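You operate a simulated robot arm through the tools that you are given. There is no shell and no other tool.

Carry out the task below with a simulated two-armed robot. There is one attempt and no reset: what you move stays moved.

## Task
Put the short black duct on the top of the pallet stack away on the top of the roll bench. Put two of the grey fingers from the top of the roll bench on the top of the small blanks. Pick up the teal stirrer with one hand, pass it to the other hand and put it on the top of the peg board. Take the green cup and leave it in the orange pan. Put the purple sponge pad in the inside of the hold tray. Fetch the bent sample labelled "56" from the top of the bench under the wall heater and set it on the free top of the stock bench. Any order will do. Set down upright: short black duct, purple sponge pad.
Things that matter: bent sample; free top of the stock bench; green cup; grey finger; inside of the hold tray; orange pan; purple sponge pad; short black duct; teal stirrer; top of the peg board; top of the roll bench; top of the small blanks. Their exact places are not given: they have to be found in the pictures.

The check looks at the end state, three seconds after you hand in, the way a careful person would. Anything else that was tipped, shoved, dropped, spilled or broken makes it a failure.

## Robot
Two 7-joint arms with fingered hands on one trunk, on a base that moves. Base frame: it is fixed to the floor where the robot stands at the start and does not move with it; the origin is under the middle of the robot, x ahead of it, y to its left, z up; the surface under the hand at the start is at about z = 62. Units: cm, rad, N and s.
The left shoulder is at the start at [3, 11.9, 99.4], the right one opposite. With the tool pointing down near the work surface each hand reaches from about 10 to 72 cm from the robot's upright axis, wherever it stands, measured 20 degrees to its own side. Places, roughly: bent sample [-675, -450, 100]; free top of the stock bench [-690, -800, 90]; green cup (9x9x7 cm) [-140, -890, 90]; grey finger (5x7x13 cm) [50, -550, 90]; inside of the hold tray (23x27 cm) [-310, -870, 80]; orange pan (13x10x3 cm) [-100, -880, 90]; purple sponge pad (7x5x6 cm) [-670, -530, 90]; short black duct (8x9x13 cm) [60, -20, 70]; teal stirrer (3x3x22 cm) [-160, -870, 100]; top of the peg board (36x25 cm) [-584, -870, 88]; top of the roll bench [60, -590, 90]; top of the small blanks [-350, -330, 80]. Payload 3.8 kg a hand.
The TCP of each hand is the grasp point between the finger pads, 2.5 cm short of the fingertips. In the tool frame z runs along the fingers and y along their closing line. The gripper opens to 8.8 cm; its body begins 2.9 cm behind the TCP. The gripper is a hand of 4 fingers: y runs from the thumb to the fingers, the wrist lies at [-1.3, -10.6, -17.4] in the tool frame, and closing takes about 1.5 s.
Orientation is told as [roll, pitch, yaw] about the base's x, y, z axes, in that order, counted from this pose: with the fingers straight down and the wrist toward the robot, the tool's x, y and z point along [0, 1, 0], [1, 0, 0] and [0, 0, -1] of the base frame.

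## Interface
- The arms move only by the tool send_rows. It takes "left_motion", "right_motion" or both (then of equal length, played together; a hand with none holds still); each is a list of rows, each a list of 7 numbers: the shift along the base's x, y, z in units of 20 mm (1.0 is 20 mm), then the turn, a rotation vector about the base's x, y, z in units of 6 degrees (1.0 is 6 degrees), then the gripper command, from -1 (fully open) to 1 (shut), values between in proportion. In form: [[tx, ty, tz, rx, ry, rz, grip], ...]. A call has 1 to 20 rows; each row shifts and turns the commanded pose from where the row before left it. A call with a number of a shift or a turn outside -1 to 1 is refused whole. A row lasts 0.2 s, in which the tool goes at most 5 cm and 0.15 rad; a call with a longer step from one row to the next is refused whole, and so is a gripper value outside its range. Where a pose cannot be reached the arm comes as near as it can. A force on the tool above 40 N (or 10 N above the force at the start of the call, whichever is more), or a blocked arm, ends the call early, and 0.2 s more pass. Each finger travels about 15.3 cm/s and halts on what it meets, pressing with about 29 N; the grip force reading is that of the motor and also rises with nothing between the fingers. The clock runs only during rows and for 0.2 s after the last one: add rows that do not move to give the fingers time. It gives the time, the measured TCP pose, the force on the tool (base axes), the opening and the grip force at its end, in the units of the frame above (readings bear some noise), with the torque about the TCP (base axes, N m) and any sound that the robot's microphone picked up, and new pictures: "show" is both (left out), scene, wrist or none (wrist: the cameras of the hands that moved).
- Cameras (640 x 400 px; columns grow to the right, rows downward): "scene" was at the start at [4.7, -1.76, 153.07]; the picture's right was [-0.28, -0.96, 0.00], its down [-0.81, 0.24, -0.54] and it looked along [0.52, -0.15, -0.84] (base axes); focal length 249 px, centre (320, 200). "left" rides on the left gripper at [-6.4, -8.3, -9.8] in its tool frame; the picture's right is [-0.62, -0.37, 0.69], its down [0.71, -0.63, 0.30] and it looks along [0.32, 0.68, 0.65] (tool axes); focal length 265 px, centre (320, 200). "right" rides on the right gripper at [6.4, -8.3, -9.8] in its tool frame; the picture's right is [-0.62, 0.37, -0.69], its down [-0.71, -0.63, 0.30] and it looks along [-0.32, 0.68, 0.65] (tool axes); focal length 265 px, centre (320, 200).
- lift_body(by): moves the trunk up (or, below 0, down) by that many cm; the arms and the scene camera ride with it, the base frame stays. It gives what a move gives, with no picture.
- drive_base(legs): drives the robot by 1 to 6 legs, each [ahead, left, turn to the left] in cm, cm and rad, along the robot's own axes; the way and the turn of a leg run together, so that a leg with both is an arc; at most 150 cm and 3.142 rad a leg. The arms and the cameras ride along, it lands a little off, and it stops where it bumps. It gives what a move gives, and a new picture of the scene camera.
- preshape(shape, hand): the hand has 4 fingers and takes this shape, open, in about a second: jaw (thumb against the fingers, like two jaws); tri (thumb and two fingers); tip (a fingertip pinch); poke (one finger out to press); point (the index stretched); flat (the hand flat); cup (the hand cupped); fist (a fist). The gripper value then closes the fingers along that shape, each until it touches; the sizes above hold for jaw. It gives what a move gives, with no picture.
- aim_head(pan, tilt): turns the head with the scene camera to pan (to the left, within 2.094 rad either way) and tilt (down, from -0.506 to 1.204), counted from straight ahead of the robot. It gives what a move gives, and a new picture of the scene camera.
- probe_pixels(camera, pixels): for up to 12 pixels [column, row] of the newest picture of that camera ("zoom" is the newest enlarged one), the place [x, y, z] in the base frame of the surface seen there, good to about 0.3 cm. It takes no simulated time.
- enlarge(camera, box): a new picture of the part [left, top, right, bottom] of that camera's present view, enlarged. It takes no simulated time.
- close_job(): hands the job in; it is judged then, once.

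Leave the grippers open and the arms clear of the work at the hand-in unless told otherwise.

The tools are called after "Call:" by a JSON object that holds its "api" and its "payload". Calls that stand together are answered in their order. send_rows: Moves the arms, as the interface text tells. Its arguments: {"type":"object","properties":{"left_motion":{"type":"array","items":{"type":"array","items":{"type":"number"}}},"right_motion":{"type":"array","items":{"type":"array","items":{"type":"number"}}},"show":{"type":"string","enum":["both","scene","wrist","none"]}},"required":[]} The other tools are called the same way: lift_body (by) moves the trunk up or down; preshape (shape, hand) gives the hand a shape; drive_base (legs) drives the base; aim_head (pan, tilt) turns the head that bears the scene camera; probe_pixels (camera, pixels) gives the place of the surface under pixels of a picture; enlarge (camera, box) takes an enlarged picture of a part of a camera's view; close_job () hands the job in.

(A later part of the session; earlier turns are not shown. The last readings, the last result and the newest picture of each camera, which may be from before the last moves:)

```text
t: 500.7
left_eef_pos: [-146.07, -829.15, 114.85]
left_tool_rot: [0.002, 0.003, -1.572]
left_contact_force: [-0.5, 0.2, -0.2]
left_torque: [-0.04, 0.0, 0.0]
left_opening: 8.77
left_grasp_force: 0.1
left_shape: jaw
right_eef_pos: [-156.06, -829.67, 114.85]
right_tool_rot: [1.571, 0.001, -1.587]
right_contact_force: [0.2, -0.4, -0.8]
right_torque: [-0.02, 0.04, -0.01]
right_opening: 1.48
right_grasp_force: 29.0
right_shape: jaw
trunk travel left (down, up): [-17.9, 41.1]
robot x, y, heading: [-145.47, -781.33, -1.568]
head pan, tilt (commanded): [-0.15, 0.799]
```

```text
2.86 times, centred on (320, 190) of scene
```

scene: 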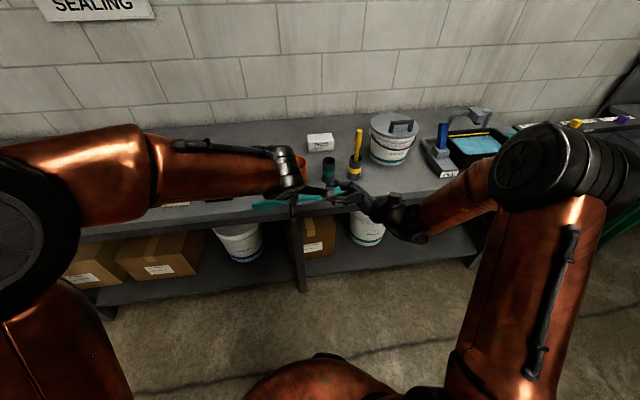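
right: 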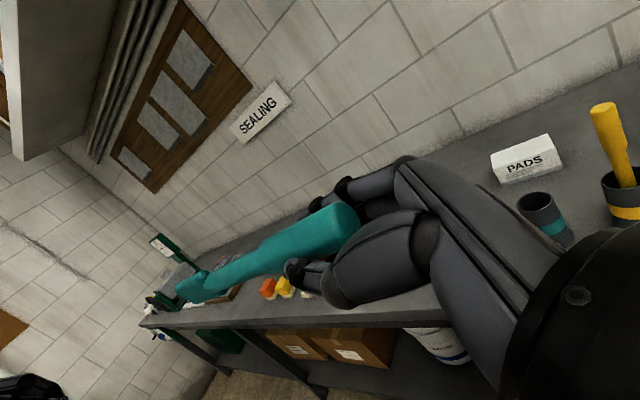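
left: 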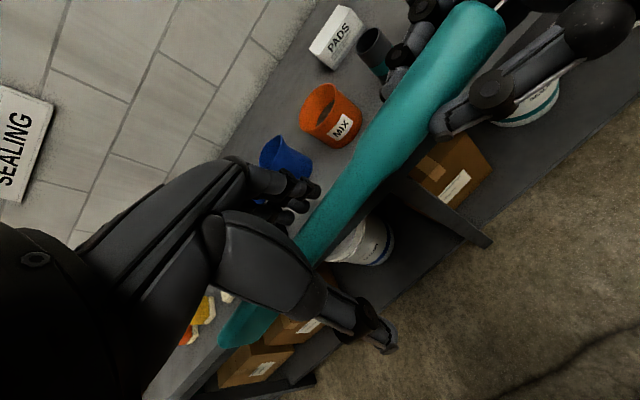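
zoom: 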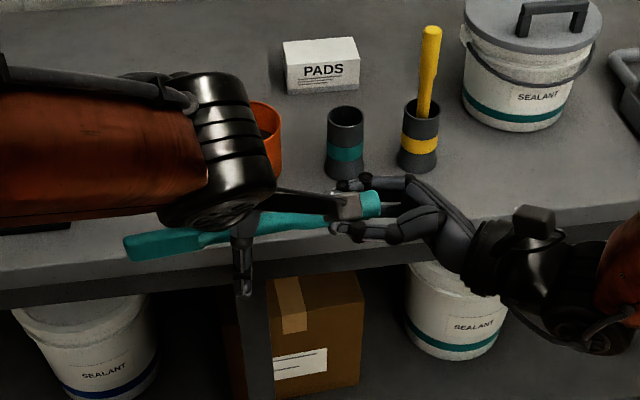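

The shaft is between the left thumb and fingers. I close the left hand gradually while the right hand keeps holding.

Call:
{"api": "send_rows", "payload": {"left_motion": [[0, 0, 0, 0, 0, 0, -0.7], [0, 0, 0, 0, 0, 0, -0.4], [0, 0, 0, 0, 0, 0, -0.1], [0, 0, 0, 0, 0, 0, 0.2], [0, 0, 0, 0, 0, 0, 0.5], [0, 0, 0, 0, 0, 0, 0.8], [0, 0, 0, 0, 0, 0, 1], [0, 0, 0, 0, 0, 0, 1], [0, 0, 0, 0, 0, 0, 1]], "show": "both"}}

```text
t: 502.7
left_eef_pos: [-145.95, -829.11, 114.72]
left_tool_rot: [0.002, 0.002, -1.571]
left_contact_force: [-0.4, 0.6, -0.6]
left_torque: [0.0, 0.0, -0.03]
left_opening: 0.33
left_grasp_force: 29.1
left_shape: jaw
right_eef_pos: [-156.29, -829.72, 114.85]
right_tool_rot: [1.571, 0.0, -1.587]
right_contact_force: [0.1, 0.1, 0.0]
right_torque: [-0.01, 0.02, -0.01]
right_opening: 1.5
right_grasp_force: 28.7
right_shape: jaw
trunk travel left (down, up): [-17.9, 41.1]
robot x, y, heading: [-145.67, -781.47, -1.571]
head pan, tilt (commanded): [-0.15, 0.799]
```

scene: 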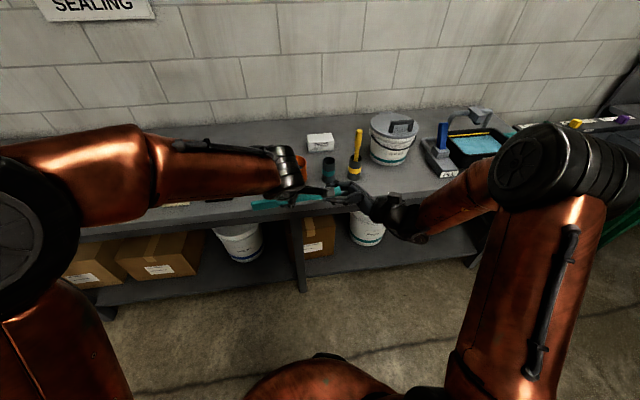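
left: 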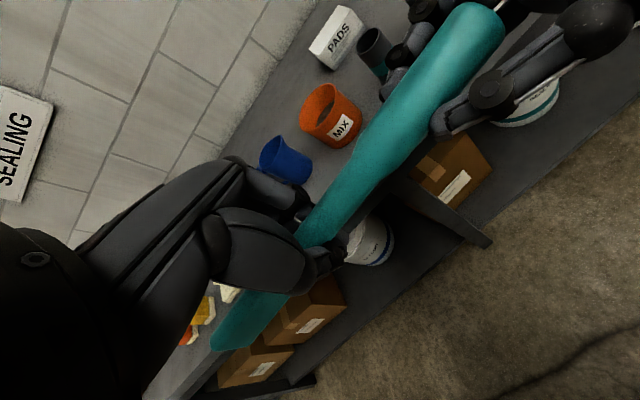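

The left hand now grips the shaft with 29 N. I open the right hand slowly.

Call:
{"api": "send_rows", "payload": {"left_motion": [[0, 0, 0, 0, 0, 0, 1], [0, 0, 0, 0, 0, 0, 1], [0, 0, 0, 0, 0, 0, 1], [0, 0, 0, 0, 0, 0, 1], [0, 0, 0, 0, 0, 0, 1], [0, 0, 0, 0, 0, 0, 1], [0, 0, 0, 0, 0, 0, 1], [0, 0, 0, 0, 0, 0, 1]], "right_motion": [[0, 0, 0, 0, 0, 0, 0.6], [0, 0, 0, 0, 0, 0, 0.4], [0, 0, 0, 0, 0, 0, 0.1], [0, 0, 0, 0, 0, 0, -0.3], [0, 0, 0, 0, 0, 0, -0.7], [0, 0, 0, 0, 0, 0, -1], [0, 0, 0, 0, 0, 0, -1], [0, 0, 0, 0, 0, 0, -1]], "show": "both"}}

```text
t: 504.5
left_eef_pos: [-145.95, -829.2, 114.81]
left_tool_rot: [0.002, 0.002, -1.569]
left_contact_force: [0.2, -0.8, -0.8]
left_torque: [0.0, -0.03, -0.01]
left_opening: 0.35
left_grasp_force: 29.0
left_shape: jaw
right_eef_pos: [-156.17, -829.69, 114.93]
right_tool_rot: [1.571, -0.001, -1.587]
right_contact_force: [-0.5, 0.2, -0.1]
right_torque: [-0.04, -0.02, -0.05]
right_opening: 8.78
right_grasp_force: 0.1
right_shape: jaw
trunk travel left (down, up): [-17.9, 41.1]
robot x, y, heading: [-145.38, -781.9, -1.573]
head pan, tilt (commanded): [-0.15, 0.799]
```

scene: 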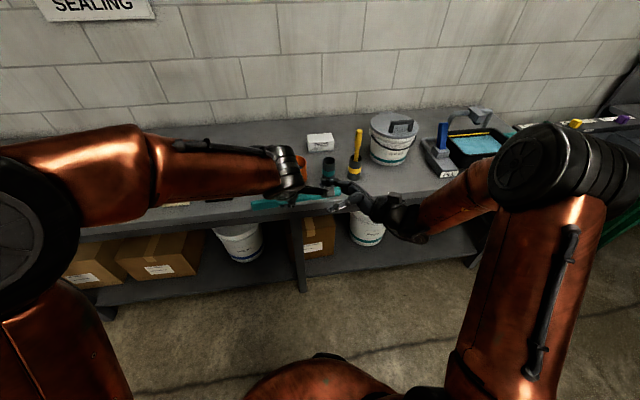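
right: 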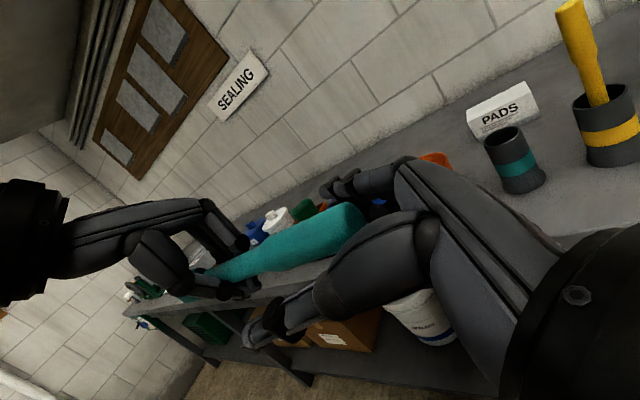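
left: 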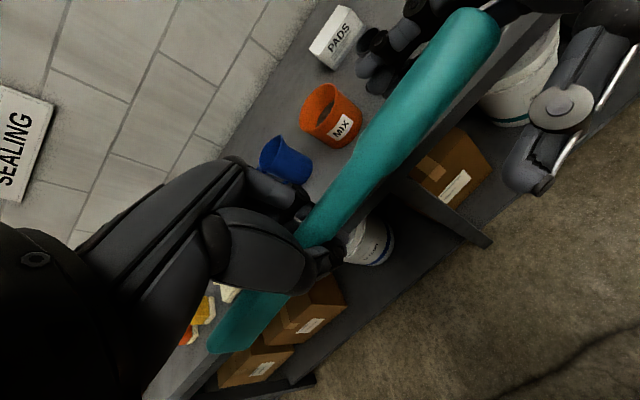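

The left hand holds the stirrer alone. I withdraw the right hand to the right and turn it back to pointing down.

Call:
{"api": "send_rows", "payload": {"right_motion": [[-0.5, 0, 0, 0, 0, 0, -1], [-0.8, 0, 0, 0, 0, 0, -1], [-1, 0, 0, 0, 0, 0, -1], [-1, 0, 0, 0, 0, 0, -1], [-1, 0, 0, 0, 0, 0, -1], [-1, 0, 0, 0, 0, 0, -1], [0, 0.5, 0, 0, 1, 0, -1], [0, 0.5, 0, 0, 1, 0, -1], [0, 0.5, 0, 0, 1, 0, -1], [0, 0.5, 0, 0, 1, 0, -1], [0, 0, 0, 0, 1, 0, -1], [0, 0, 0, 0, 1, 0, -1], [0, 0, 0, 0, 1, 0, -1], [0, 0, 0, 0, 1, 0, -1], [0, 0, 0, 0, 1, 0, -1], [0, 0, 0, 0, 1, 0, -1], [0, 0, 0, 0, 1, 0, -1], [0, 0, 0, 0, 1, 0, -1], [0, 0, 0, 0, 1, 0, -1], [0, 0, 0, 0, 1, 0, -1]], "show": "both"}}

```text
t: 508.7
left_eef_pos: [-145.93, -829.26, 114.66]
left_tool_rot: [0.001, 0.002, -1.57]
left_contact_force: [-0.1, -1.0, -0.3]
left_torque: [0.0, -0.02, -0.01]
left_opening: 0.34
left_grasp_force: 28.8
left_shape: jaw
right_eef_pos: [-166.83, -825.71, 115.02]
right_tool_rot: [0.105, -0.015, -1.574]
right_contact_force: [-0.3, 0.3, 0.6]
right_torque: [-0.03, -0.04, -0.02]
right_opening: 8.8
right_grasp_force: 0.1
right_shape: jaw
trunk travel left (down, up): [-17.9, 41.1]
robot x, y, heading: [-145.71, -781.31, -1.566]
head pan, tilt (commanded): [-0.15, 0.799]
```

scene: 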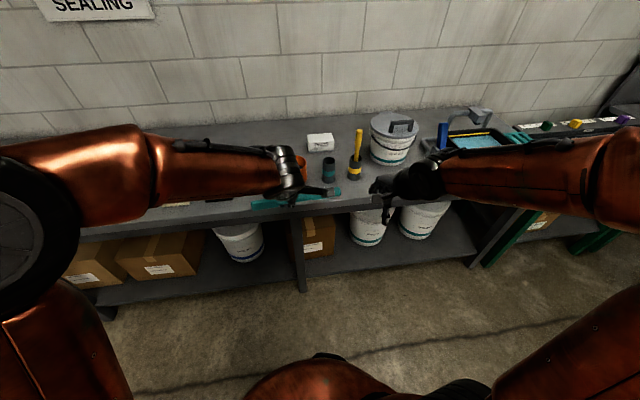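
right: 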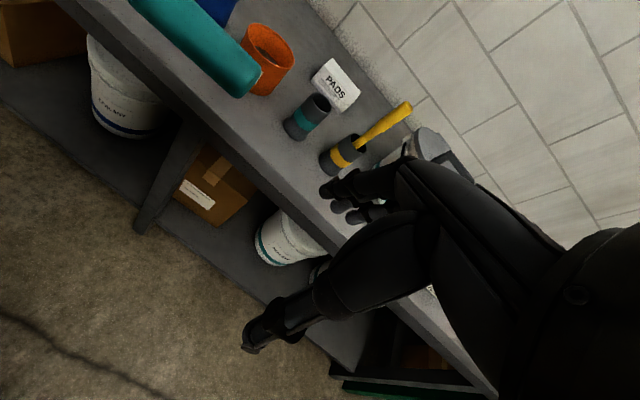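

The stirrer is now in the left hand. I drive west along the aisle to the peg board near x = -584.

Call:
{"api": "drive_base", "payload": {"legs": [[0, -147, 0], [0, -147, 0], [0, -147, 0]]}}

Call:
{"api": "aim_head", "payload": {"pan": 0.0, "tilt": 0.75}}

```text
t: 529.8
left_eef_pos: [-587.05, -834.35, 114.74]
left_tool_rot: [0.0, 0.003, -1.557]
left_contact_force: [0.6, 0.2, -0.6]
left_torque: [0.02, -0.04, 0.01]
left_opening: 0.31
left_grasp_force: 29.3
left_shape: jaw
right_eef_pos: [-607.89, -831.14, 114.89]
right_tool_rot: [0.104, -0.015, -1.557]
right_contact_force: [-0.5, 0.2, 0.7]
right_torque: [0.01, -0.02, -0.01]
right_opening: 8.77
right_grasp_force: 0.2
right_shape: jaw
trunk travel left (down, up): [-17.9, 41.1]
robot x, y, heading: [-586.97, -786.84, -1.555]
head pan, tilt (commanded): [-0.15, 0.799]
```

scene: 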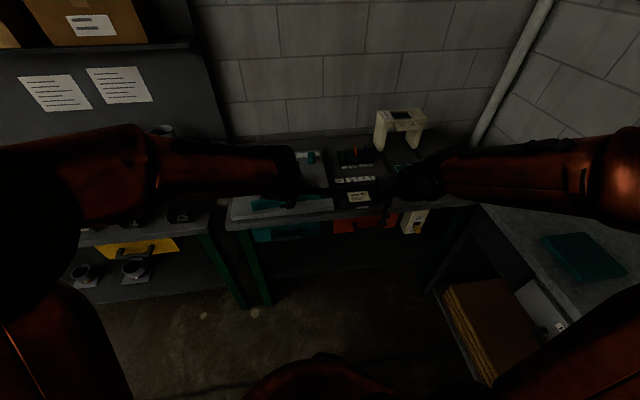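

```text
t: 530.5
left_eef_pos: [-587.07, -834.42, 114.74]
left_tool_rot: [0.002, 0.003, -1.557]
left_contact_force: [-0.1, 0.7, -1.4]
left_torque: [-0.01, -0.02, -0.03]
left_opening: 0.33
left_grasp_force: 29.2
left_shape: jaw
right_eef_pos: [-608.01, -831.22, 114.88]
right_tool_rot: [0.104, -0.017, -1.559]
right_contact_force: [-0.8, 0.2, -1.1]
right_torque: [-0.01, -0.03, 0.02]
right_opening: 8.8
right_grasp_force: 0.0
right_shape: jaw
trunk travel left (down, up): [-17.9, 41.1]
robot x, y, heading: [-587.03, -786.69, -1.557]
head pan, tilt (commanded): [0.0, 0.75]
```

scene: 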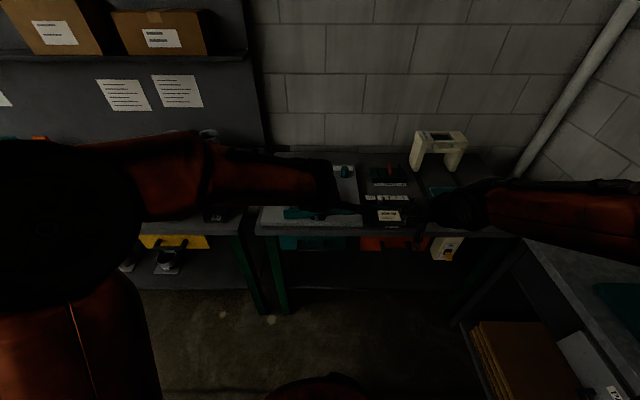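

My left arm hides the board. I move the left hand aside to the left to see it.

Call:
{"api": "send_rows", "payload": {"left_motion": [[1, 0, 0.3, 0, 0, 0, 1], [1, 0.2, 0.3, 0, 0, 0, 1], [1, 0.2, 0.3, 0, 0, 0, 1], [1, 0.2, 0.3, 0, 0, 0, 1], [1, 0.2, 0.3, 0, 0, 0, 1], [1, 0.2, 0.3, 0, 0, 0, 1], [1, 0.2, 0.3, 0, 0, 0, 1], [1, 0.2, 0, 0, 0, 0, 1], [1, 0.2, 0, 0, 0, 0, 1], [1, 0, 0, 0, 0, 0, 1], [1, 0, 0, 0, 0, 0, 1], [0, 0, 0, 0, 0, 0, 1]], "show": "scene"}}

Call:
{"api": "enlarge", "payload": {"camera": "scene", "box": [220, 130, 440, 250]}}

```text
t: 533.1
left_eef_pos: [-565.12, -831.16, 118.98]
left_tool_rot: [0.002, 0.0, -1.558]
left_contact_force: [-0.5, -0.7, 0.1]
left_torque: [0.01, -0.01, -0.02]
left_opening: 0.32
left_grasp_force: 29.0
left_shape: jaw
right_eef_pos: [-607.92, -831.13, 114.87]
right_tool_rot: [0.104, -0.016, -1.559]
right_contact_force: [-0.4, 0.0, -0.2]
right_torque: [0.03, 0.01, 0.01]
right_opening: 8.75
right_grasp_force: 0.1
right_shape: jaw
trunk travel left (down, up): [-17.9, 41.1]
robot x, y, heading: [-587.28, -786.58, -1.556]
head pan, tilt (commanded): [0.0, 0.75]
```

scene: 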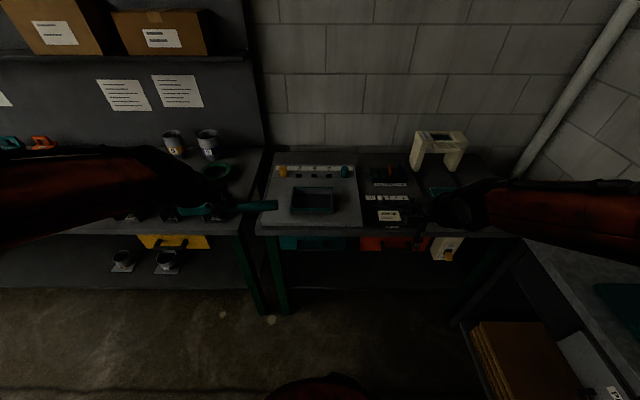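

```text
2.91 times, centred on (330, 190) of scene
```

zoom: 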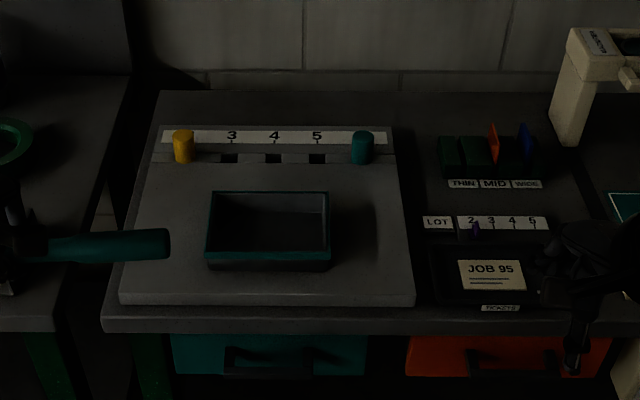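

I see the peg board with pegs at the back and a teal-rimmed dish in the middle. I probe its edges and the free strips.

Call:
{"api": "probe_pixels", "payload": {"camera": "zoom", "pixels": [[125, 300], [410, 300], [165, 140], [390, 140], [268, 275], [268, 290], [268, 300], [208, 235], [328, 235], [210, 262], [328, 265], [183, 150]]}}

Call:
{"api": "probe_pixels", "payload": {"camera": "zoom", "pixels": [[362, 150], [170, 240], [370, 240], [268, 180], [268, 170], [230, 160], [370, 280], [170, 280], [268, 195], [268, 255], [210, 195], [326, 195]]}}

```text
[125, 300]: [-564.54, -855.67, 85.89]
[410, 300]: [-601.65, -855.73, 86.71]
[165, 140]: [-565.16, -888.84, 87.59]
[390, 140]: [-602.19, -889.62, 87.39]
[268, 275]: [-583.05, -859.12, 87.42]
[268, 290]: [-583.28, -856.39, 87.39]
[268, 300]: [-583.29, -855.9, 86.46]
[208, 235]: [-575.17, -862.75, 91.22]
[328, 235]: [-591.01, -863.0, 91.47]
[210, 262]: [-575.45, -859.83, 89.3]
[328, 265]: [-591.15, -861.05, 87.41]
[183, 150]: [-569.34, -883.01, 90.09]
```

```text
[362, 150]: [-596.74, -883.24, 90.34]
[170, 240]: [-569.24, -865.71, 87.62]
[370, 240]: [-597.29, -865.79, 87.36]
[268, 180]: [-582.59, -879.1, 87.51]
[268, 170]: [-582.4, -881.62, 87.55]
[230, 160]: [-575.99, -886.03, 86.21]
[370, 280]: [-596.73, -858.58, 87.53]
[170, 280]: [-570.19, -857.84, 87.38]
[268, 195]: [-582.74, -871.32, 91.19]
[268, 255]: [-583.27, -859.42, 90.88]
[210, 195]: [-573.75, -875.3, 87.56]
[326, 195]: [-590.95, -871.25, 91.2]
```

The board's free strip behind the dish (y = -881…-872, z = 87.45) suits the stirrer, lying along x. But the left hand holds the shaft at the TCP, so its fingertips would reach 1 cm below the stick's underside. I regrip the stirrer nearer the fingertips: bring it back to the middle, and turn the right hand sideways to take the handle for a moment.

Call:
{"api": "send_rows", "payload": {"left_motion": [[-1, 0, -0.2, 0, 0, 0, 1], [-1, 0, -0.2, 0, 0, 0, 1], [-1, 0, -0.2, 0, 0, 0, 1], [-1, 0, -0.2, 0, 0, 0, 1], [-1, 0, -0.2, 0, 0, 0, 1], [-1, 0, -0.2, 0, 0, 0, 1], [-1, 0, -0.2, 0, 0, 0, 1], [-1, 0, -0.2, 0, 0, 0, 1], [-1, 0, -0.2, 0, 0, 0, 1], [-1, 0, -0.2, 0, 0, 0, 1], [0, 0, 0, 0, 0, 0, 1], [0, 0, 0, 0, 0, 0, 1], [0, 0, 0, 0, 0, 0, 1], [0, 0, 0, 0, 0, 0, 1], [0, 0, 0, 0, 0, 0, 1]], "right_motion": [[-0.4, 0, 0, 0, -1, 0, -1], [-0.4, 0, 0, 0, -1, 0, -1], [-0.4, 0, 0, 0, -1, 0, -1], [-0.4, 0, 0, 0, -1, 0, -1], [-0.4, 0, 0, 0, -1, 0, -1], [0, 0, 0, 0, -1, 0, -1], [0, 0, 0, 0, -1, 0, -1], [0, 0, 0, 0, -1, 0, -1], [0, 0, 0, 0, -1, 0, -1], [0, 0, 0, 0, -1, 0, -1], [0, 0, 0, 0, -1, 0, -1], [0, 0, 0, 0, -1, 0, -1], [0, 0, 0, 0, -1, 0, -1], [0, 0, 0, 0, -1, 0, -1], [0, 0, 0, 0, 0, 0, -1]], "show": "both"}}

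```text
t: 536.3
left_eef_pos: [-585.13, -831.27, 114.99]
left_tool_rot: [0.001, 0.002, -1.559]
left_contact_force: [0.9, 0.4, -1.1]
left_torque: [0.02, -0.02, 0.02]
left_opening: 0.35
left_grasp_force: 29.3
left_shape: jaw
right_eef_pos: [-611.92, -831.16, 114.9]
right_tool_rot: [1.572, -0.014, -1.582]
right_contact_force: [0.0, -0.2, 0.1]
right_torque: [0.0, 0.02, -0.02]
right_opening: 8.76
right_grasp_force: 0.0
right_shape: jaw
trunk travel left (down, up): [-17.9, 41.1]
robot x, y, heading: [-587.29, -786.37, -1.559]
head pan, tilt (commanded): [0.0, 0.75]
```

scene: 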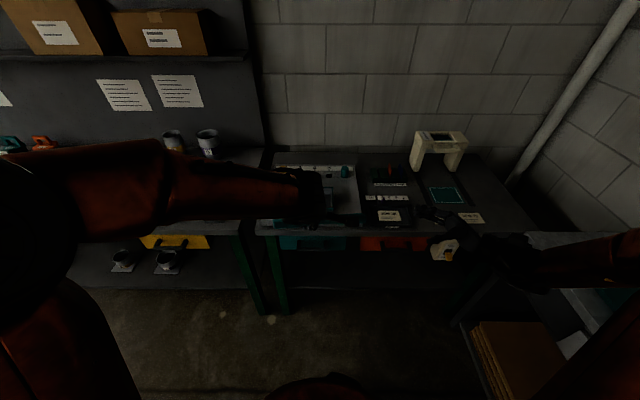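
right: 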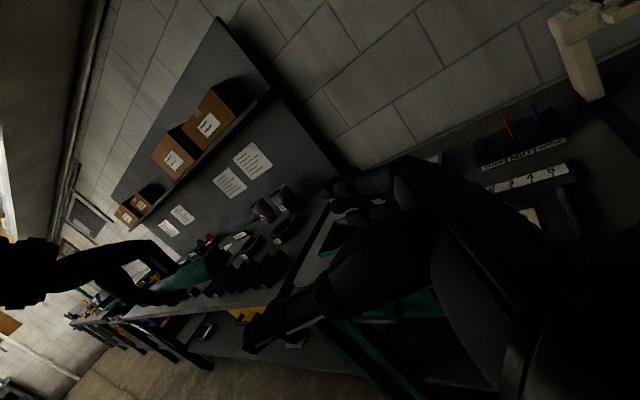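
left: 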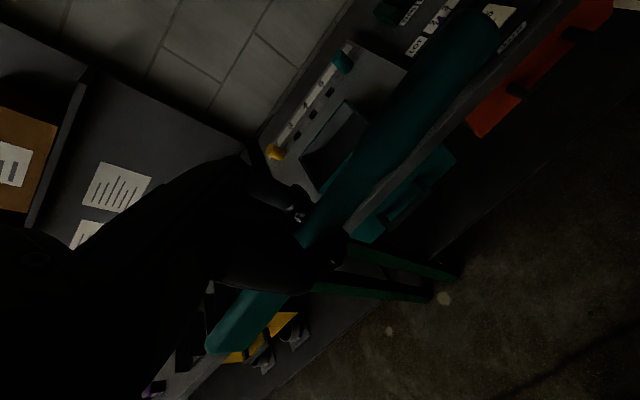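

I probe the handle in the left wrist camera to see where the right hand must go.

Call:
{"api": "probe_pixels", "payload": {"camera": "left", "pixels": [[480, 30], [465, 55], [445, 80], [425, 110], [400, 140], [360, 190], [340, 215], [490, 20], [250, 320], [225, 340], [470, 20], [495, 45]]}}

```text
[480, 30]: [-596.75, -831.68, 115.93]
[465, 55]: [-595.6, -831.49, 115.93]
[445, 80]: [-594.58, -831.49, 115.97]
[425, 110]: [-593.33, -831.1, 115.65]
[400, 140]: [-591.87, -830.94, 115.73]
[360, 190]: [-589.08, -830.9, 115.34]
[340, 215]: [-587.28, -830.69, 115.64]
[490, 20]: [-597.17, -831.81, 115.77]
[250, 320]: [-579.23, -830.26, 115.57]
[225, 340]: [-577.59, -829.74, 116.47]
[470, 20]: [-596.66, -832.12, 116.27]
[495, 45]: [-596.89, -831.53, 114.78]
```

The handle spans x = -598…-592, centred at y ≈ -831.7, z ≈ 114.9. I move the right hand onto it.

Call:
{"api": "send_rows", "payload": {"right_motion": [[1, -0.03, 0, 0, 0, 0, -1], [1, -0.03, 0, 0, 0, 0, -1], [1, -0.03, 0, 0, 0, 0, -1], [1, -0.03, 0, 0, 0, 0, -1], [1, -0.03, 0, 0, 0, 0, -1], [1, -0.03, 0, 0, 0, 0, -1], [1, -0.03, 0, 0, 0, 0, -1], [0.8, -0.03, 0, 0, 0, 0, -1], [0.4, 0, 0, 0, 0, 0, -1], [0, 0, 0, 0, 0, 0, -1]], "show": "both"}}

```text
t: 538.5
left_eef_pos: [-585.19, -831.26, 114.9]
left_tool_rot: [0.001, 0.003, -1.555]
left_contact_force: [0.0, -0.8, -0.9]
left_torque: [0.02, -0.02, 0.0]
left_opening: 0.36
left_grasp_force: 28.8
left_shape: jaw
right_eef_pos: [-595.48, -831.68, 114.83]
right_tool_rot: [1.571, -0.012, -1.583]
right_contact_force: [0.9, 0.0, -0.4]
right_torque: [0.02, 0.0, 0.01]
right_opening: 8.77
right_grasp_force: 0.0
right_shape: jaw
trunk travel left (down, up): [-17.9, 41.1]
robot x, y, heading: [-587.37, -786.59, -1.558]
head pan, tilt (commanded): [0.0, 0.75]
```

scene: 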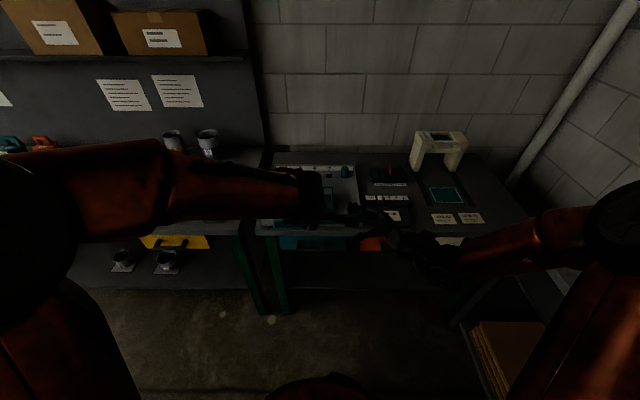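
right: 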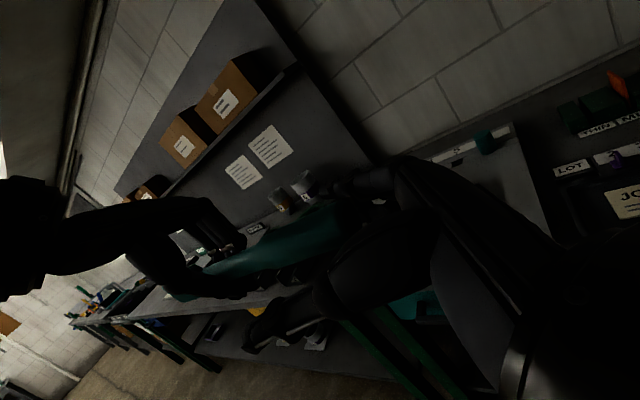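

Aligned with no contact. I close the right hand on the handle.

Call:
{"api": "send_rows", "payload": {"right_motion": [[0, 0, 0, 0, 0, 0, -0.7], [0, 0, 0, 0, 0, 0, -0.4], [0, 0, 0, 0, 0, 0, -0.1], [0, 0, 0, 0, 0, 0, 0.2], [0, 0, 0, 0, 0, 0, 0.5], [0, 0, 0, 0, 0, 0, 0.8], [0, 0, 0, 0, 0, 0, 1], [0, 0, 0, 0, 0, 0, 1], [0, 0, 0, 0, 0, 0, 1]], "show": "none"}}

```text
t: 540.5
left_eef_pos: [-584.99, -831.16, 115.0]
left_tool_rot: [0.002, 0.002, -1.557]
left_contact_force: [0.0, 0.1, 0.1]
left_torque: [-0.01, -0.03, -0.12]
left_opening: 0.37
left_grasp_force: 29.3
left_shape: jaw
right_eef_pos: [-595.54, -831.69, 115.02]
right_tool_rot: [1.57, -0.011, -1.586]
right_contact_force: [-0.9, -1.6, 0.7]
right_torque: [0.0, -0.01, -0.03]
right_opening: 1.15
right_grasp_force: 28.7
right_shape: jaw
trunk travel left (down, up): [-17.9, 41.1]
robot x, y, heading: [-587.55, -786.46, -1.556]
head pan, tilt (commanded): [0.0, 0.75]
```

The right hand holds the handle. I open the left hand, raise it 1.3 cm and close again so the shaft sits near its fingertips.

Call:
{"api": "send_rows", "payload": {"left_motion": [[0, 0, 0, 0, 0, 0, 0.6], [0, 0, 0, 0, 0, 0, 0.3], [0, 0, 0, 0, 0, 0, 0], [0, 0, 0, 0, 0, 0, -0.2], [0, 0, 0.35, 0, 0, 0, -0.2], [0, 0, 0.3, 0, 0, 0, -0.2], [0, 0, 0, 0, 0, 0, -0.2], [0, 0, 0, 0, 0, 0, 0.1], [0, 0, 0, 0, 0, 0, 0.4], [0, 0, 0, 0, 0, 0, 0.7], [0, 0, 0, 0, 0, 0, 1], [0, 0, 0, 0, 0, 0, 1], [0, 0, 0, 0, 0, 0, 1]], "right_motion": [[0, 0, 0, 0, 0, 0, 1], [0, 0, 0, 0, 0, 0, 1], [0, 0, 0, 0, 0, 0, 1], [0, 0, 0, 0, 0, 0, 1], [0, 0, 0, 0, 0, 0, 1], [0, 0, 0, 0, 0, 0, 1], [0, 0, 0, 0, 0, 0, 1], [0, 0, 0, 0, 0, 0, 1], [0, 0, 0, 0, 0, 0, 1], [0, 0, 0, 0, 0, 0, 1], [0, 0, 0, 0, 0, 0, 1], [0, 0, 0, 0, 0, 0, 1], [0, 0, 0, 0, 0, 0, 1]], "show": "both"}}

Call:
{"api": "enlarge", "payload": {"camera": "left", "box": [200, 100, 440, 360]}}

```text
t: 543.3
left_eef_pos: [-585.01, -831.25, 116.2]
left_tool_rot: [0.002, 0.002, -1.558]
left_contact_force: [-0.6, 0.6, -0.1]
left_torque: [0.0, -0.02, -0.1]
left_opening: 1.24
left_grasp_force: 29.1
left_shape: jaw
right_eef_pos: [-595.52, -831.7, 114.97]
right_tool_rot: [1.571, -0.014, -1.585]
right_contact_force: [-0.1, -0.8, 0.7]
right_torque: [-0.01, 0.03, 0.05]
right_opening: 1.22
right_grasp_force: 28.6
right_shape: jaw
trunk travel left (down, up): [-17.9, 41.1]
robot x, y, heading: [-587.15, -786.78, -1.558]
head pan, tilt (commanded): [0.0, 0.75]
```

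scene: 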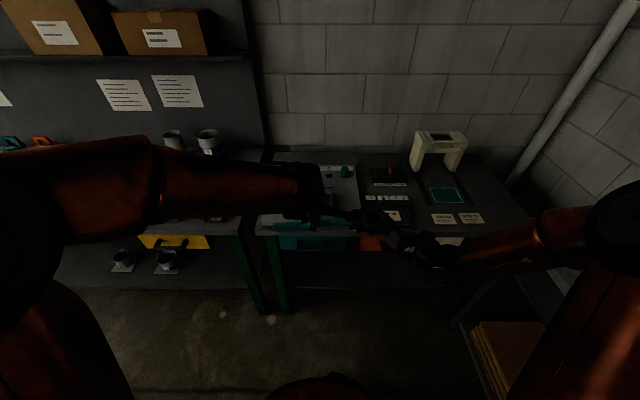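
right: 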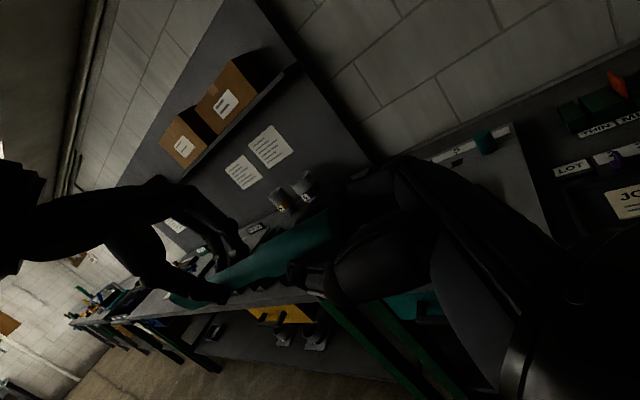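
left: 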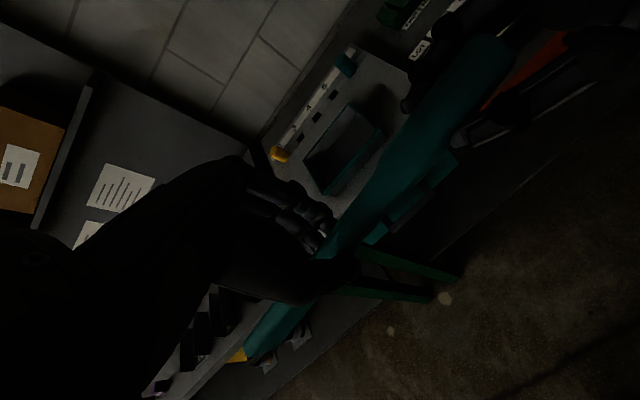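

```text
1.54 times, centred on (320, 230) of left
```

zoom: 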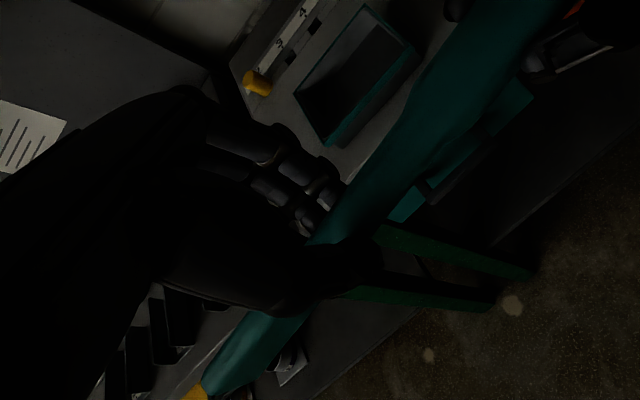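

The left hand grips the shaft near its tips (opening 1.24, 29 N). I release with the right hand slowly and watch.

Call:
{"api": "send_rows", "payload": {"left_motion": [[0, 0, 0, 0, 0, 0, 1], [0, 0, 0, 0, 0, 0, 1], [0, 0, 0, 0, 0, 0, 1], [0, 0, 0, 0, 0, 0, 1], [0, 0, 0, 0, 0, 0, 1], [0, 0, 0, 0, 0, 0, 1], [0, 0, 0, 0, 0, 0, 1], [0, 0, 0, 0, 0, 0, 1]], "right_motion": [[0, 0, 0, 0, 0, 0, 0.6], [0, 0, 0, 0, 0, 0, 0.4], [0, 0, 0, 0, 0, 0, 0.1], [0, 0, 0, 0, 0, 0, -0.3], [0, 0, 0, 0, 0, 0, -0.7], [0, 0, 0, 0, 0, 0, -1], [0, 0, 0, 0, 0, 0, -1], [0, 0, 0, 0, 0, 0, -1]], "show": "both"}}

Call:
{"api": "probe_pixels", "payload": {"camera": "left", "pixels": [[490, 45], [470, 75], [445, 110], [420, 150], [390, 185], [360, 220], [300, 310], [275, 335], [255, 350], [500, 50]]}}

```text
t: 545.1
left_eef_pos: [-585.09, -831.21, 116.26]
left_tool_rot: [0.002, 0.001, -1.557]
left_contact_force: [-0.1, 0.8, 0.2]
left_torque: [0.02, -0.01, 0.0]
left_opening: 1.22
left_grasp_force: 29.1
left_shape: jaw
right_eef_pos: [-595.56, -831.8, 114.93]
right_tool_rot: [1.572, -0.013, -1.585]
right_contact_force: [-0.1, -0.9, -0.7]
right_torque: [0.03, 0.02, -0.05]
right_opening: 8.8
right_grasp_force: 0.1
right_shape: jaw
trunk travel left (down, up): [-17.9, 41.1]
robot x, y, heading: [-587.4, -786.63, -1.556]
head pan, tilt (commanded): [0.0, 0.75]
```

scene: 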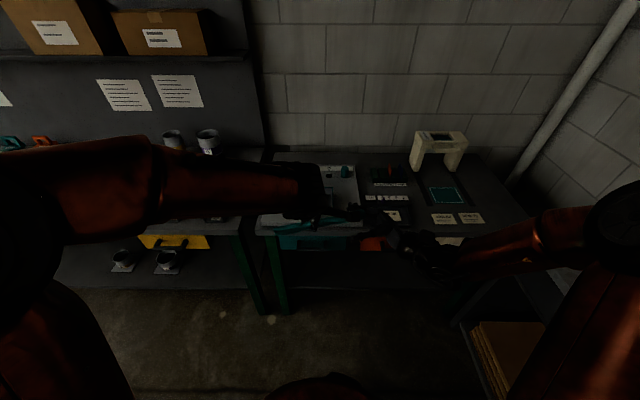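
right: 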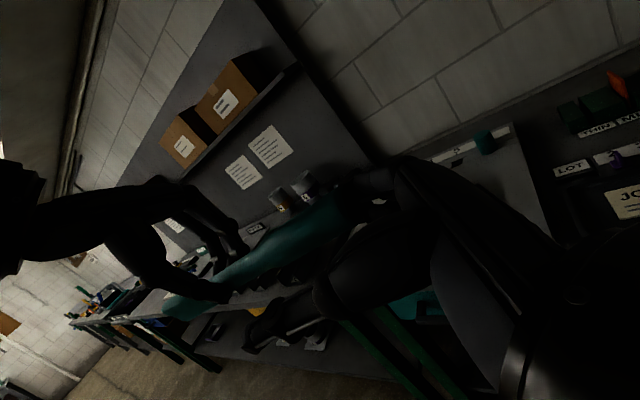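
left: 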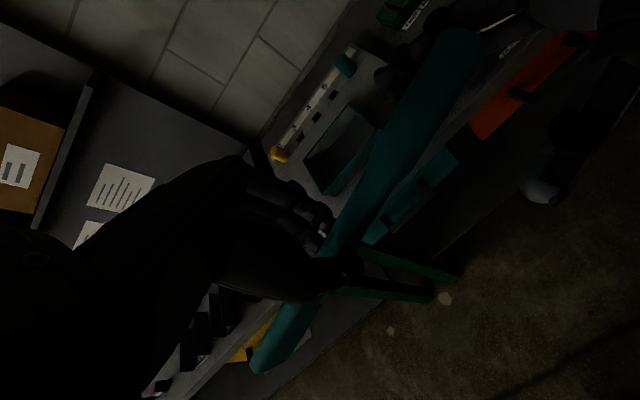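

```text
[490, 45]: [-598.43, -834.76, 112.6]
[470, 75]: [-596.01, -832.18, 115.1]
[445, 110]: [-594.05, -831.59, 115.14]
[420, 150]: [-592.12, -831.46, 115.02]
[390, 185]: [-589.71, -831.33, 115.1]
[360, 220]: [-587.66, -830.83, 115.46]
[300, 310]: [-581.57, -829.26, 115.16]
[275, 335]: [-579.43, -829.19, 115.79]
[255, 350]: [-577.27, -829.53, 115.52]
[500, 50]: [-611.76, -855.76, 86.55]
```

The left hand holds it, and the stirrer has turned about 10° in plan but is level. I withdraw the right hand and turn it down again, keeping it away.

Call:
{"api": "send_rows", "payload": {"right_motion": [[-0.5, 0, 0, 0, 0, 0, -1], [-0.8, 0, 0, 0, 0, 0, -1], [-1, 0, 0, 0, 0, 0, -1], [-1, 0, 0, 0, 0, 0, -1], [-1, 0, 0, 0, 0, 0, -1], [-1, 0, 0, 0, 0, 0, -1], [-1, 0.3, 0, 0, 1, 0, -1], [0, 0.5, 0, 0, 1, 0, -1], [0, 0.5, 0, 0, 1, 0, -1], [0, 0.5, 0, 0, 1, 0, -1], [0, 0.5, 0, 0, 1, 0, -1], [0, 0.5, 0, 0, 1, 0, -1], [0, 0.5, 0, 0, 1, 0, -1], [0, 0.5, 0, 0, 1, 0, -1], [0, 0.5, 0, 0, 1, 0, -1], [0, 0.5, 0, 0, 1, 0, -1], [0, 0, 0, 0, 1, 0, -1], [0, 0, 0, 0, 1, 0, -1], [0, 0, 0, 0, 1, 0, -1], [0, 0, 0, 0, 1, 0, -1]], "left_motion": [[0, 0, 0, 0, 0, 0, 1], [0, 0, 0, 0, 0, 0, 1], [0, 0, 0, 0, 0, 0, 1], [0, 0, 0, 0, 0, 0, 1], [0, 0, 0, 0, 0, 0, 1], [0, 0, 0, 0, 0, 0, 1], [0, 0, 0, 0, 0, 0, 1], [0, 0, 0, 0, 0, 0, 1], [0, 0, 0, 0, 0, -0.4, 1], [0, 0, 0, 0, 0, -0.4, 1], [0, 0, 0, 0, 0, -0.4, 1], [0, 0, 0, 0, 0, -0.4, 1], [0, 0, 0, 0, 0, 0, 1], [0, 0, 0, 0, 0, 0, 1], [0, 0, 0, 0, 0, 0, 1], [0, 0, 0, 0, 0, 0, 1], [0, 0, 0, 0, 0, 0, 1], [0, 0, 0, 0, 0, 0, 1], [0, 0, 0, 0, 0, 0, 1], [0, 0, 0, 0, 0, 0, 1]], "show": "both"}}

```text
t: 549.3
left_eef_pos: [-584.94, -831.18, 116.37]
left_tool_rot: [0.003, 0.002, -1.725]
left_contact_force: [-0.5, 0.0, 0.3]
left_torque: [0.0, 0.0, -0.02]
left_opening: 1.21
left_grasp_force: 29.1
left_shape: jaw
right_eef_pos: [-608.12, -822.03, 114.99]
right_tool_rot: [0.103, -0.015, -1.559]
right_contact_force: [0.5, 0.4, 0.7]
right_torque: [-0.01, 0.0, 0.01]
right_opening: 8.77
right_grasp_force: 0.1
right_shape: jaw
trunk travel left (down, up): [-17.9, 41.1]
robot x, y, heading: [-586.78, -786.67, -1.56]
head pan, tilt (commanded): [0.0, 0.75]
```

scene: 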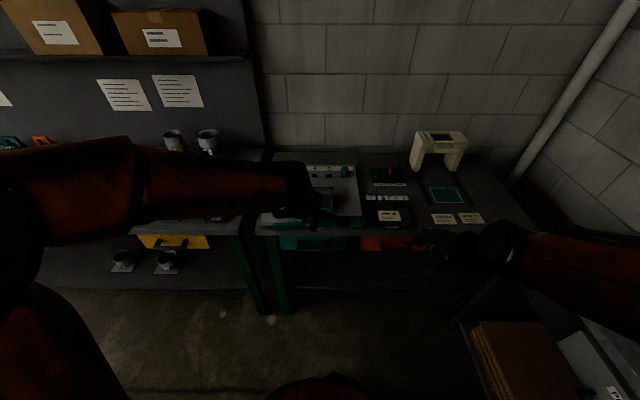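
right: 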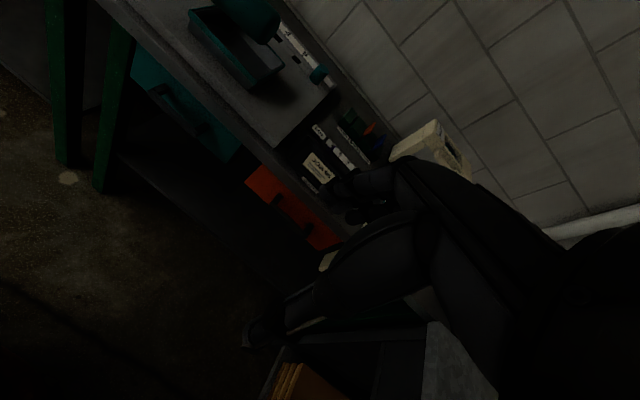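
left: 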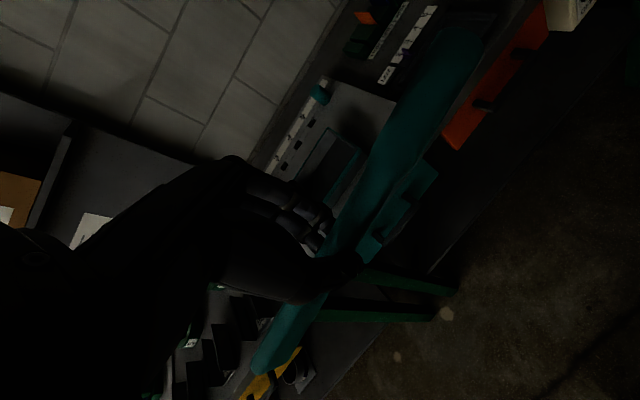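

Now I drive 29 cm closer to the bench and bring the stirrer over the strip behind the dish.

Call:
{"api": "drive_base", "payload": {"legs": [[29, 0, -0.01]]}}

Call:
{"api": "send_rows", "payload": {"left_motion": [[0.25, -1, 0, 0, 0, 0, 1], [0.25, -1, 0, 0, 0, 0, 1], [0.25, -1, 0, 0, 0, 0, 1], [0.25, -1, 0, 0, 0, 0, 1], [0.25, -1, 0, 0, 0, 0, 1], [0.25, -1, 0, 0, 0, 0, 1], [0.25, -1, 0, 0, 0, 0, 1], [0, -1, 0, 0, 0, 0, 1], [0, 0, 0, 0, 0, 0, 1]], "show": "both"}}

```text
t: 551.3
left_eef_pos: [-585.26, -860.34, 116.34]
left_tool_rot: [0.002, 0.002, -1.735]
left_contact_force: [0.3, -1.0, -1.4]
left_torque: [0.0, 0.0, 0.01]
left_opening: 1.23
left_grasp_force: 29.3
left_shape: jaw
right_eef_pos: [-608.36, -850.87, 114.89]
right_tool_rot: [0.106, -0.014, -1.568]
right_contact_force: [-0.4, 0.2, -0.1]
right_torque: [-0.02, -0.01, -0.02]
right_opening: 8.81
right_grasp_force: 0.1
right_shape: jaw
trunk travel left (down, up): [-17.9, 41.1]
robot x, y, heading: [-586.95, -815.89, -1.568]
head pan, tilt (commanded): [0.0, 0.75]
```

scene: 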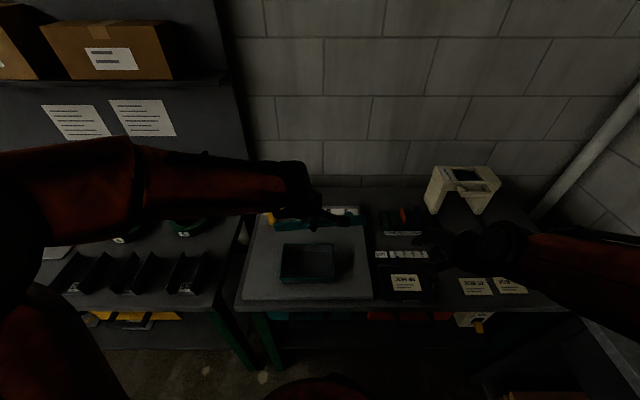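

```text
t: 553.3
left_eef_pos: [-581.67, -876.28, 116.22]
left_tool_rot: [0.002, 0.002, -1.734]
left_contact_force: [-0.5, -0.3, 0.0]
left_torque: [0.0, -0.04, 0.01]
left_opening: 1.2
left_grasp_force: 29.2
left_shape: jaw
right_eef_pos: [-608.29, -850.85, 114.91]
right_tool_rot: [0.104, -0.015, -1.569]
right_contact_force: [0.3, 0.6, 0.5]
right_torque: [0.01, 0.01, -0.03]
right_opening: 8.78
right_grasp_force: 0.0
right_shape: jaw
trunk travel left (down, up): [-17.9, 41.1]
robot x, y, heading: [-586.89, -815.26, -1.567]
head pan, tilt (commanded): [0.0, 0.75]
```

scene: 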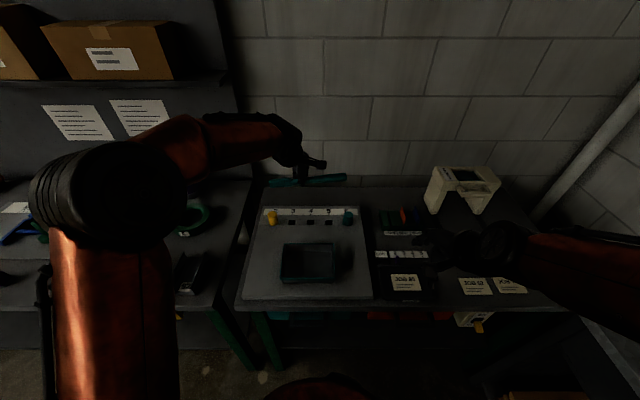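
left: 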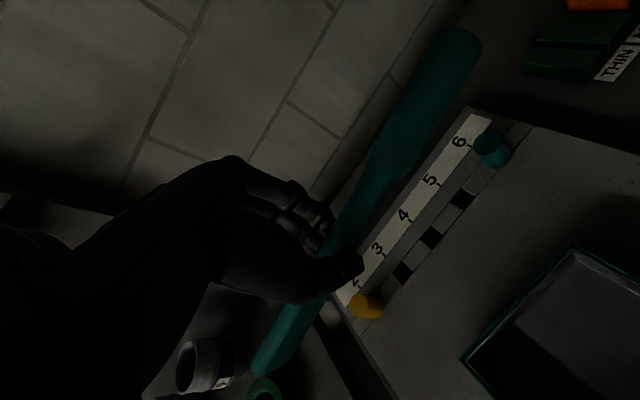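

I probe the stirrer's line and, from the scene camera, the dish's back edge and the pegs.

Call:
{"api": "probe_pixels", "payload": {"camera": "left", "pixels": [[462, 40], [445, 75], [420, 115], [395, 150], [370, 190], [350, 220], [310, 305], [285, 335], [265, 365], [470, 55], [435, 60], [275, 330]]}}

Call:
{"api": "probe_pixels", "payload": {"camera": "scene", "pixels": [[285, 245], [307, 244], [333, 244], [283, 280], [333, 282], [272, 220], [348, 220], [307, 235], [340, 240], [275, 240], [252, 215], [362, 215]]}}

```text
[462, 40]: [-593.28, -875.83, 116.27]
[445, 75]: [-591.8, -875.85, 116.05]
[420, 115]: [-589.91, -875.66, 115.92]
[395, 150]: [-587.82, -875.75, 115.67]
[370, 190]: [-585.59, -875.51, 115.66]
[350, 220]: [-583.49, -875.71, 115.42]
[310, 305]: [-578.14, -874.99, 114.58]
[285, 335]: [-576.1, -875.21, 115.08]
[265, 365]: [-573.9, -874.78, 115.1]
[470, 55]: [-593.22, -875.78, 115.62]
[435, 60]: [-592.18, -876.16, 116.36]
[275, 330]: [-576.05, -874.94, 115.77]
```

```text
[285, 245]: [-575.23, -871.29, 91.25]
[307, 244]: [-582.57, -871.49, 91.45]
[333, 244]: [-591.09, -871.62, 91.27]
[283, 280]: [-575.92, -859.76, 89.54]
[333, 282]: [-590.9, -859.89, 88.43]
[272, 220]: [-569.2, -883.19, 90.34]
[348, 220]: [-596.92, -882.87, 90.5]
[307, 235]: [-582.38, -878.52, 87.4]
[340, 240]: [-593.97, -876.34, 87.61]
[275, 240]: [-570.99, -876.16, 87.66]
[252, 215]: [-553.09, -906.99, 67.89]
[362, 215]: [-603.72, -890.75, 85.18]
```

The stirrer lies along x from -594 to -573.5 at y ≈ -875.5. The strip runs from y = -871.7 (dish) to about -881.5 (pegs). I shift 1.1 cm back and lower to just above the board.

Call:
{"api": "send_rows", "payload": {"left_motion": [[0, -0.3, -1, 0, 0, 0, 1], [0, -0.25, -1, 0, 0, 0, 1], [0, 0, -1, 0, 0, 0, 1], [0, 0, -1, 0, 0, 0, 1], [0, 0, -1, 0, 0, 0, 1], [0, 0, -1, 0, 0, 0, 1], [0, 0, -1, 0, 0, 0, 1], [0, 0, -1, 0, 0, 0, 1], [0, 0, -1, 0, 0, 0, 1], [0, 0, -1, 0, 0, 0, 1], [0, 0, -1, 0, 0, 0, 1], [0, 0, 0, 0, 0, 0, 1]], "show": "both"}}

Call:
{"api": "enlarge", "payload": {"camera": "left", "box": [220, 20, 520, 380]}}

Call:
{"api": "enlarge", "payload": {"camera": "scene", "box": [220, 170, 400, 310]}}

```text
t: 555.9
left_eef_pos: [-581.68, -877.13, 94.23]
left_tool_rot: [0.002, 0.003, -1.734]
left_contact_force: [-0.1, 0.2, -0.4]
left_torque: [-0.02, -0.01, 0.01]
left_opening: 1.23
left_grasp_force: 29.0
left_shape: jaw
right_eef_pos: [-608.24, -850.83, 114.92]
right_tool_rot: [0.107, -0.016, -1.57]
right_contact_force: [-1.0, -0.7, 0.1]
right_torque: [-0.01, 0.01, 0.0]
right_opening: 8.76
right_grasp_force: 0.1
right_shape: jaw
trunk travel left (down, up): [-17.9, 41.1]
robot x, y, heading: [-586.85, -815.62, -1.568]
head pan, tilt (commanded): [0.0, 0.75]
```

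scene: 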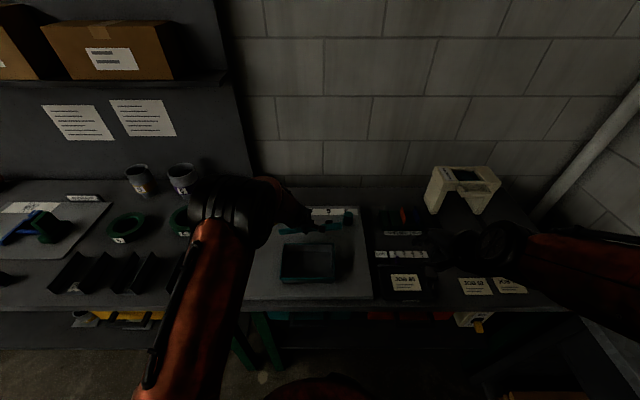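
left: 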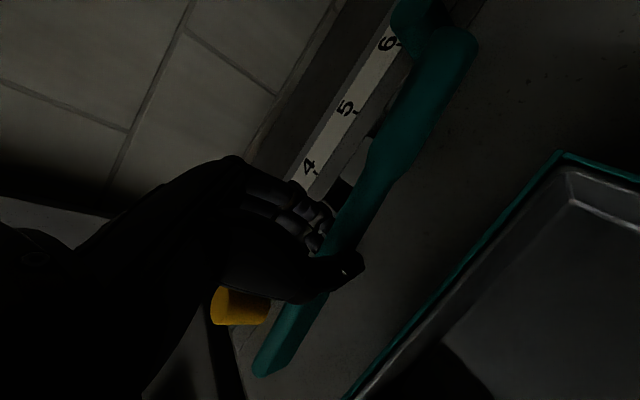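

```text
1.11 times, centred on (370, 200) of left
```

zoom: 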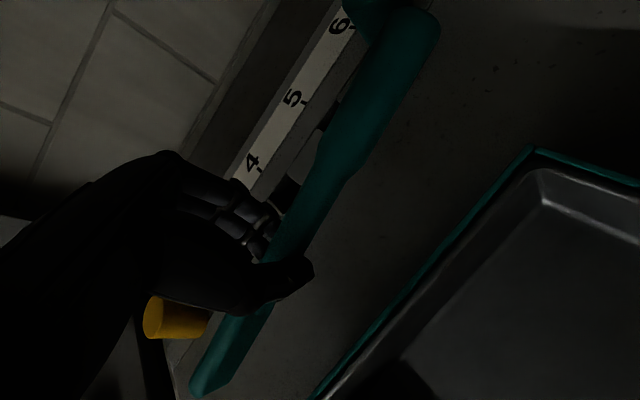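

```text
2.86 times, centred on (310, 240) of scene
```

zoom: 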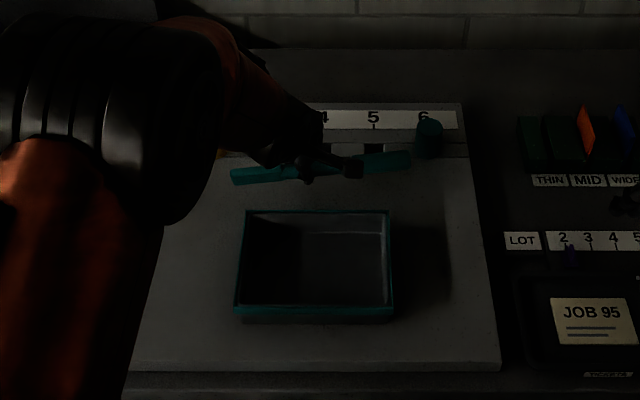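

I probe the stirrer's ends and the teal peg for clearance.

Call:
{"api": "probe_pixels", "payload": {"camera": "zoom", "pixels": [[236, 176], [260, 172], [285, 172], [385, 160], [405, 158], [405, 168], [428, 130], [422, 150], [235, 186], [300, 178], [318, 205], [428, 155]]}}

Call:
{"api": "probe_pixels", "payload": {"camera": "left", "pixels": [[462, 40], [450, 70], [430, 100], [405, 130], [375, 180], [350, 215], [305, 310], [285, 340], [262, 365], [410, 20], [240, 305], [470, 55]]}}

```text
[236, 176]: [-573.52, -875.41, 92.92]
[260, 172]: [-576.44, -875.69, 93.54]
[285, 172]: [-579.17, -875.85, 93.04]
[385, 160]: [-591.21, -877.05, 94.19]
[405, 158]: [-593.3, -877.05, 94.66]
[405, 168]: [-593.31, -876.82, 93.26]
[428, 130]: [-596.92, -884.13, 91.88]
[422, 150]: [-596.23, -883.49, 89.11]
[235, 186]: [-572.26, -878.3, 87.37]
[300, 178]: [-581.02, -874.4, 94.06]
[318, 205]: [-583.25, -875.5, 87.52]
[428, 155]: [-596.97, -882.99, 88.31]
```

```text
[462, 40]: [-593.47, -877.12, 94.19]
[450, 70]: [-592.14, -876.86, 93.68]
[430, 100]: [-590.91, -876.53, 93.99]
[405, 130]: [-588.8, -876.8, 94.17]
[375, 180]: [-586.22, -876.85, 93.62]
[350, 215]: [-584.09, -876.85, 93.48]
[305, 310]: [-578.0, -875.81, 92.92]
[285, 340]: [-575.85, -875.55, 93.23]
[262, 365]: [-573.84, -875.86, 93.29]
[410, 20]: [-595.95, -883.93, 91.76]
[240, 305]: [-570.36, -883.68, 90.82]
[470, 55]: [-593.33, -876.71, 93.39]
```

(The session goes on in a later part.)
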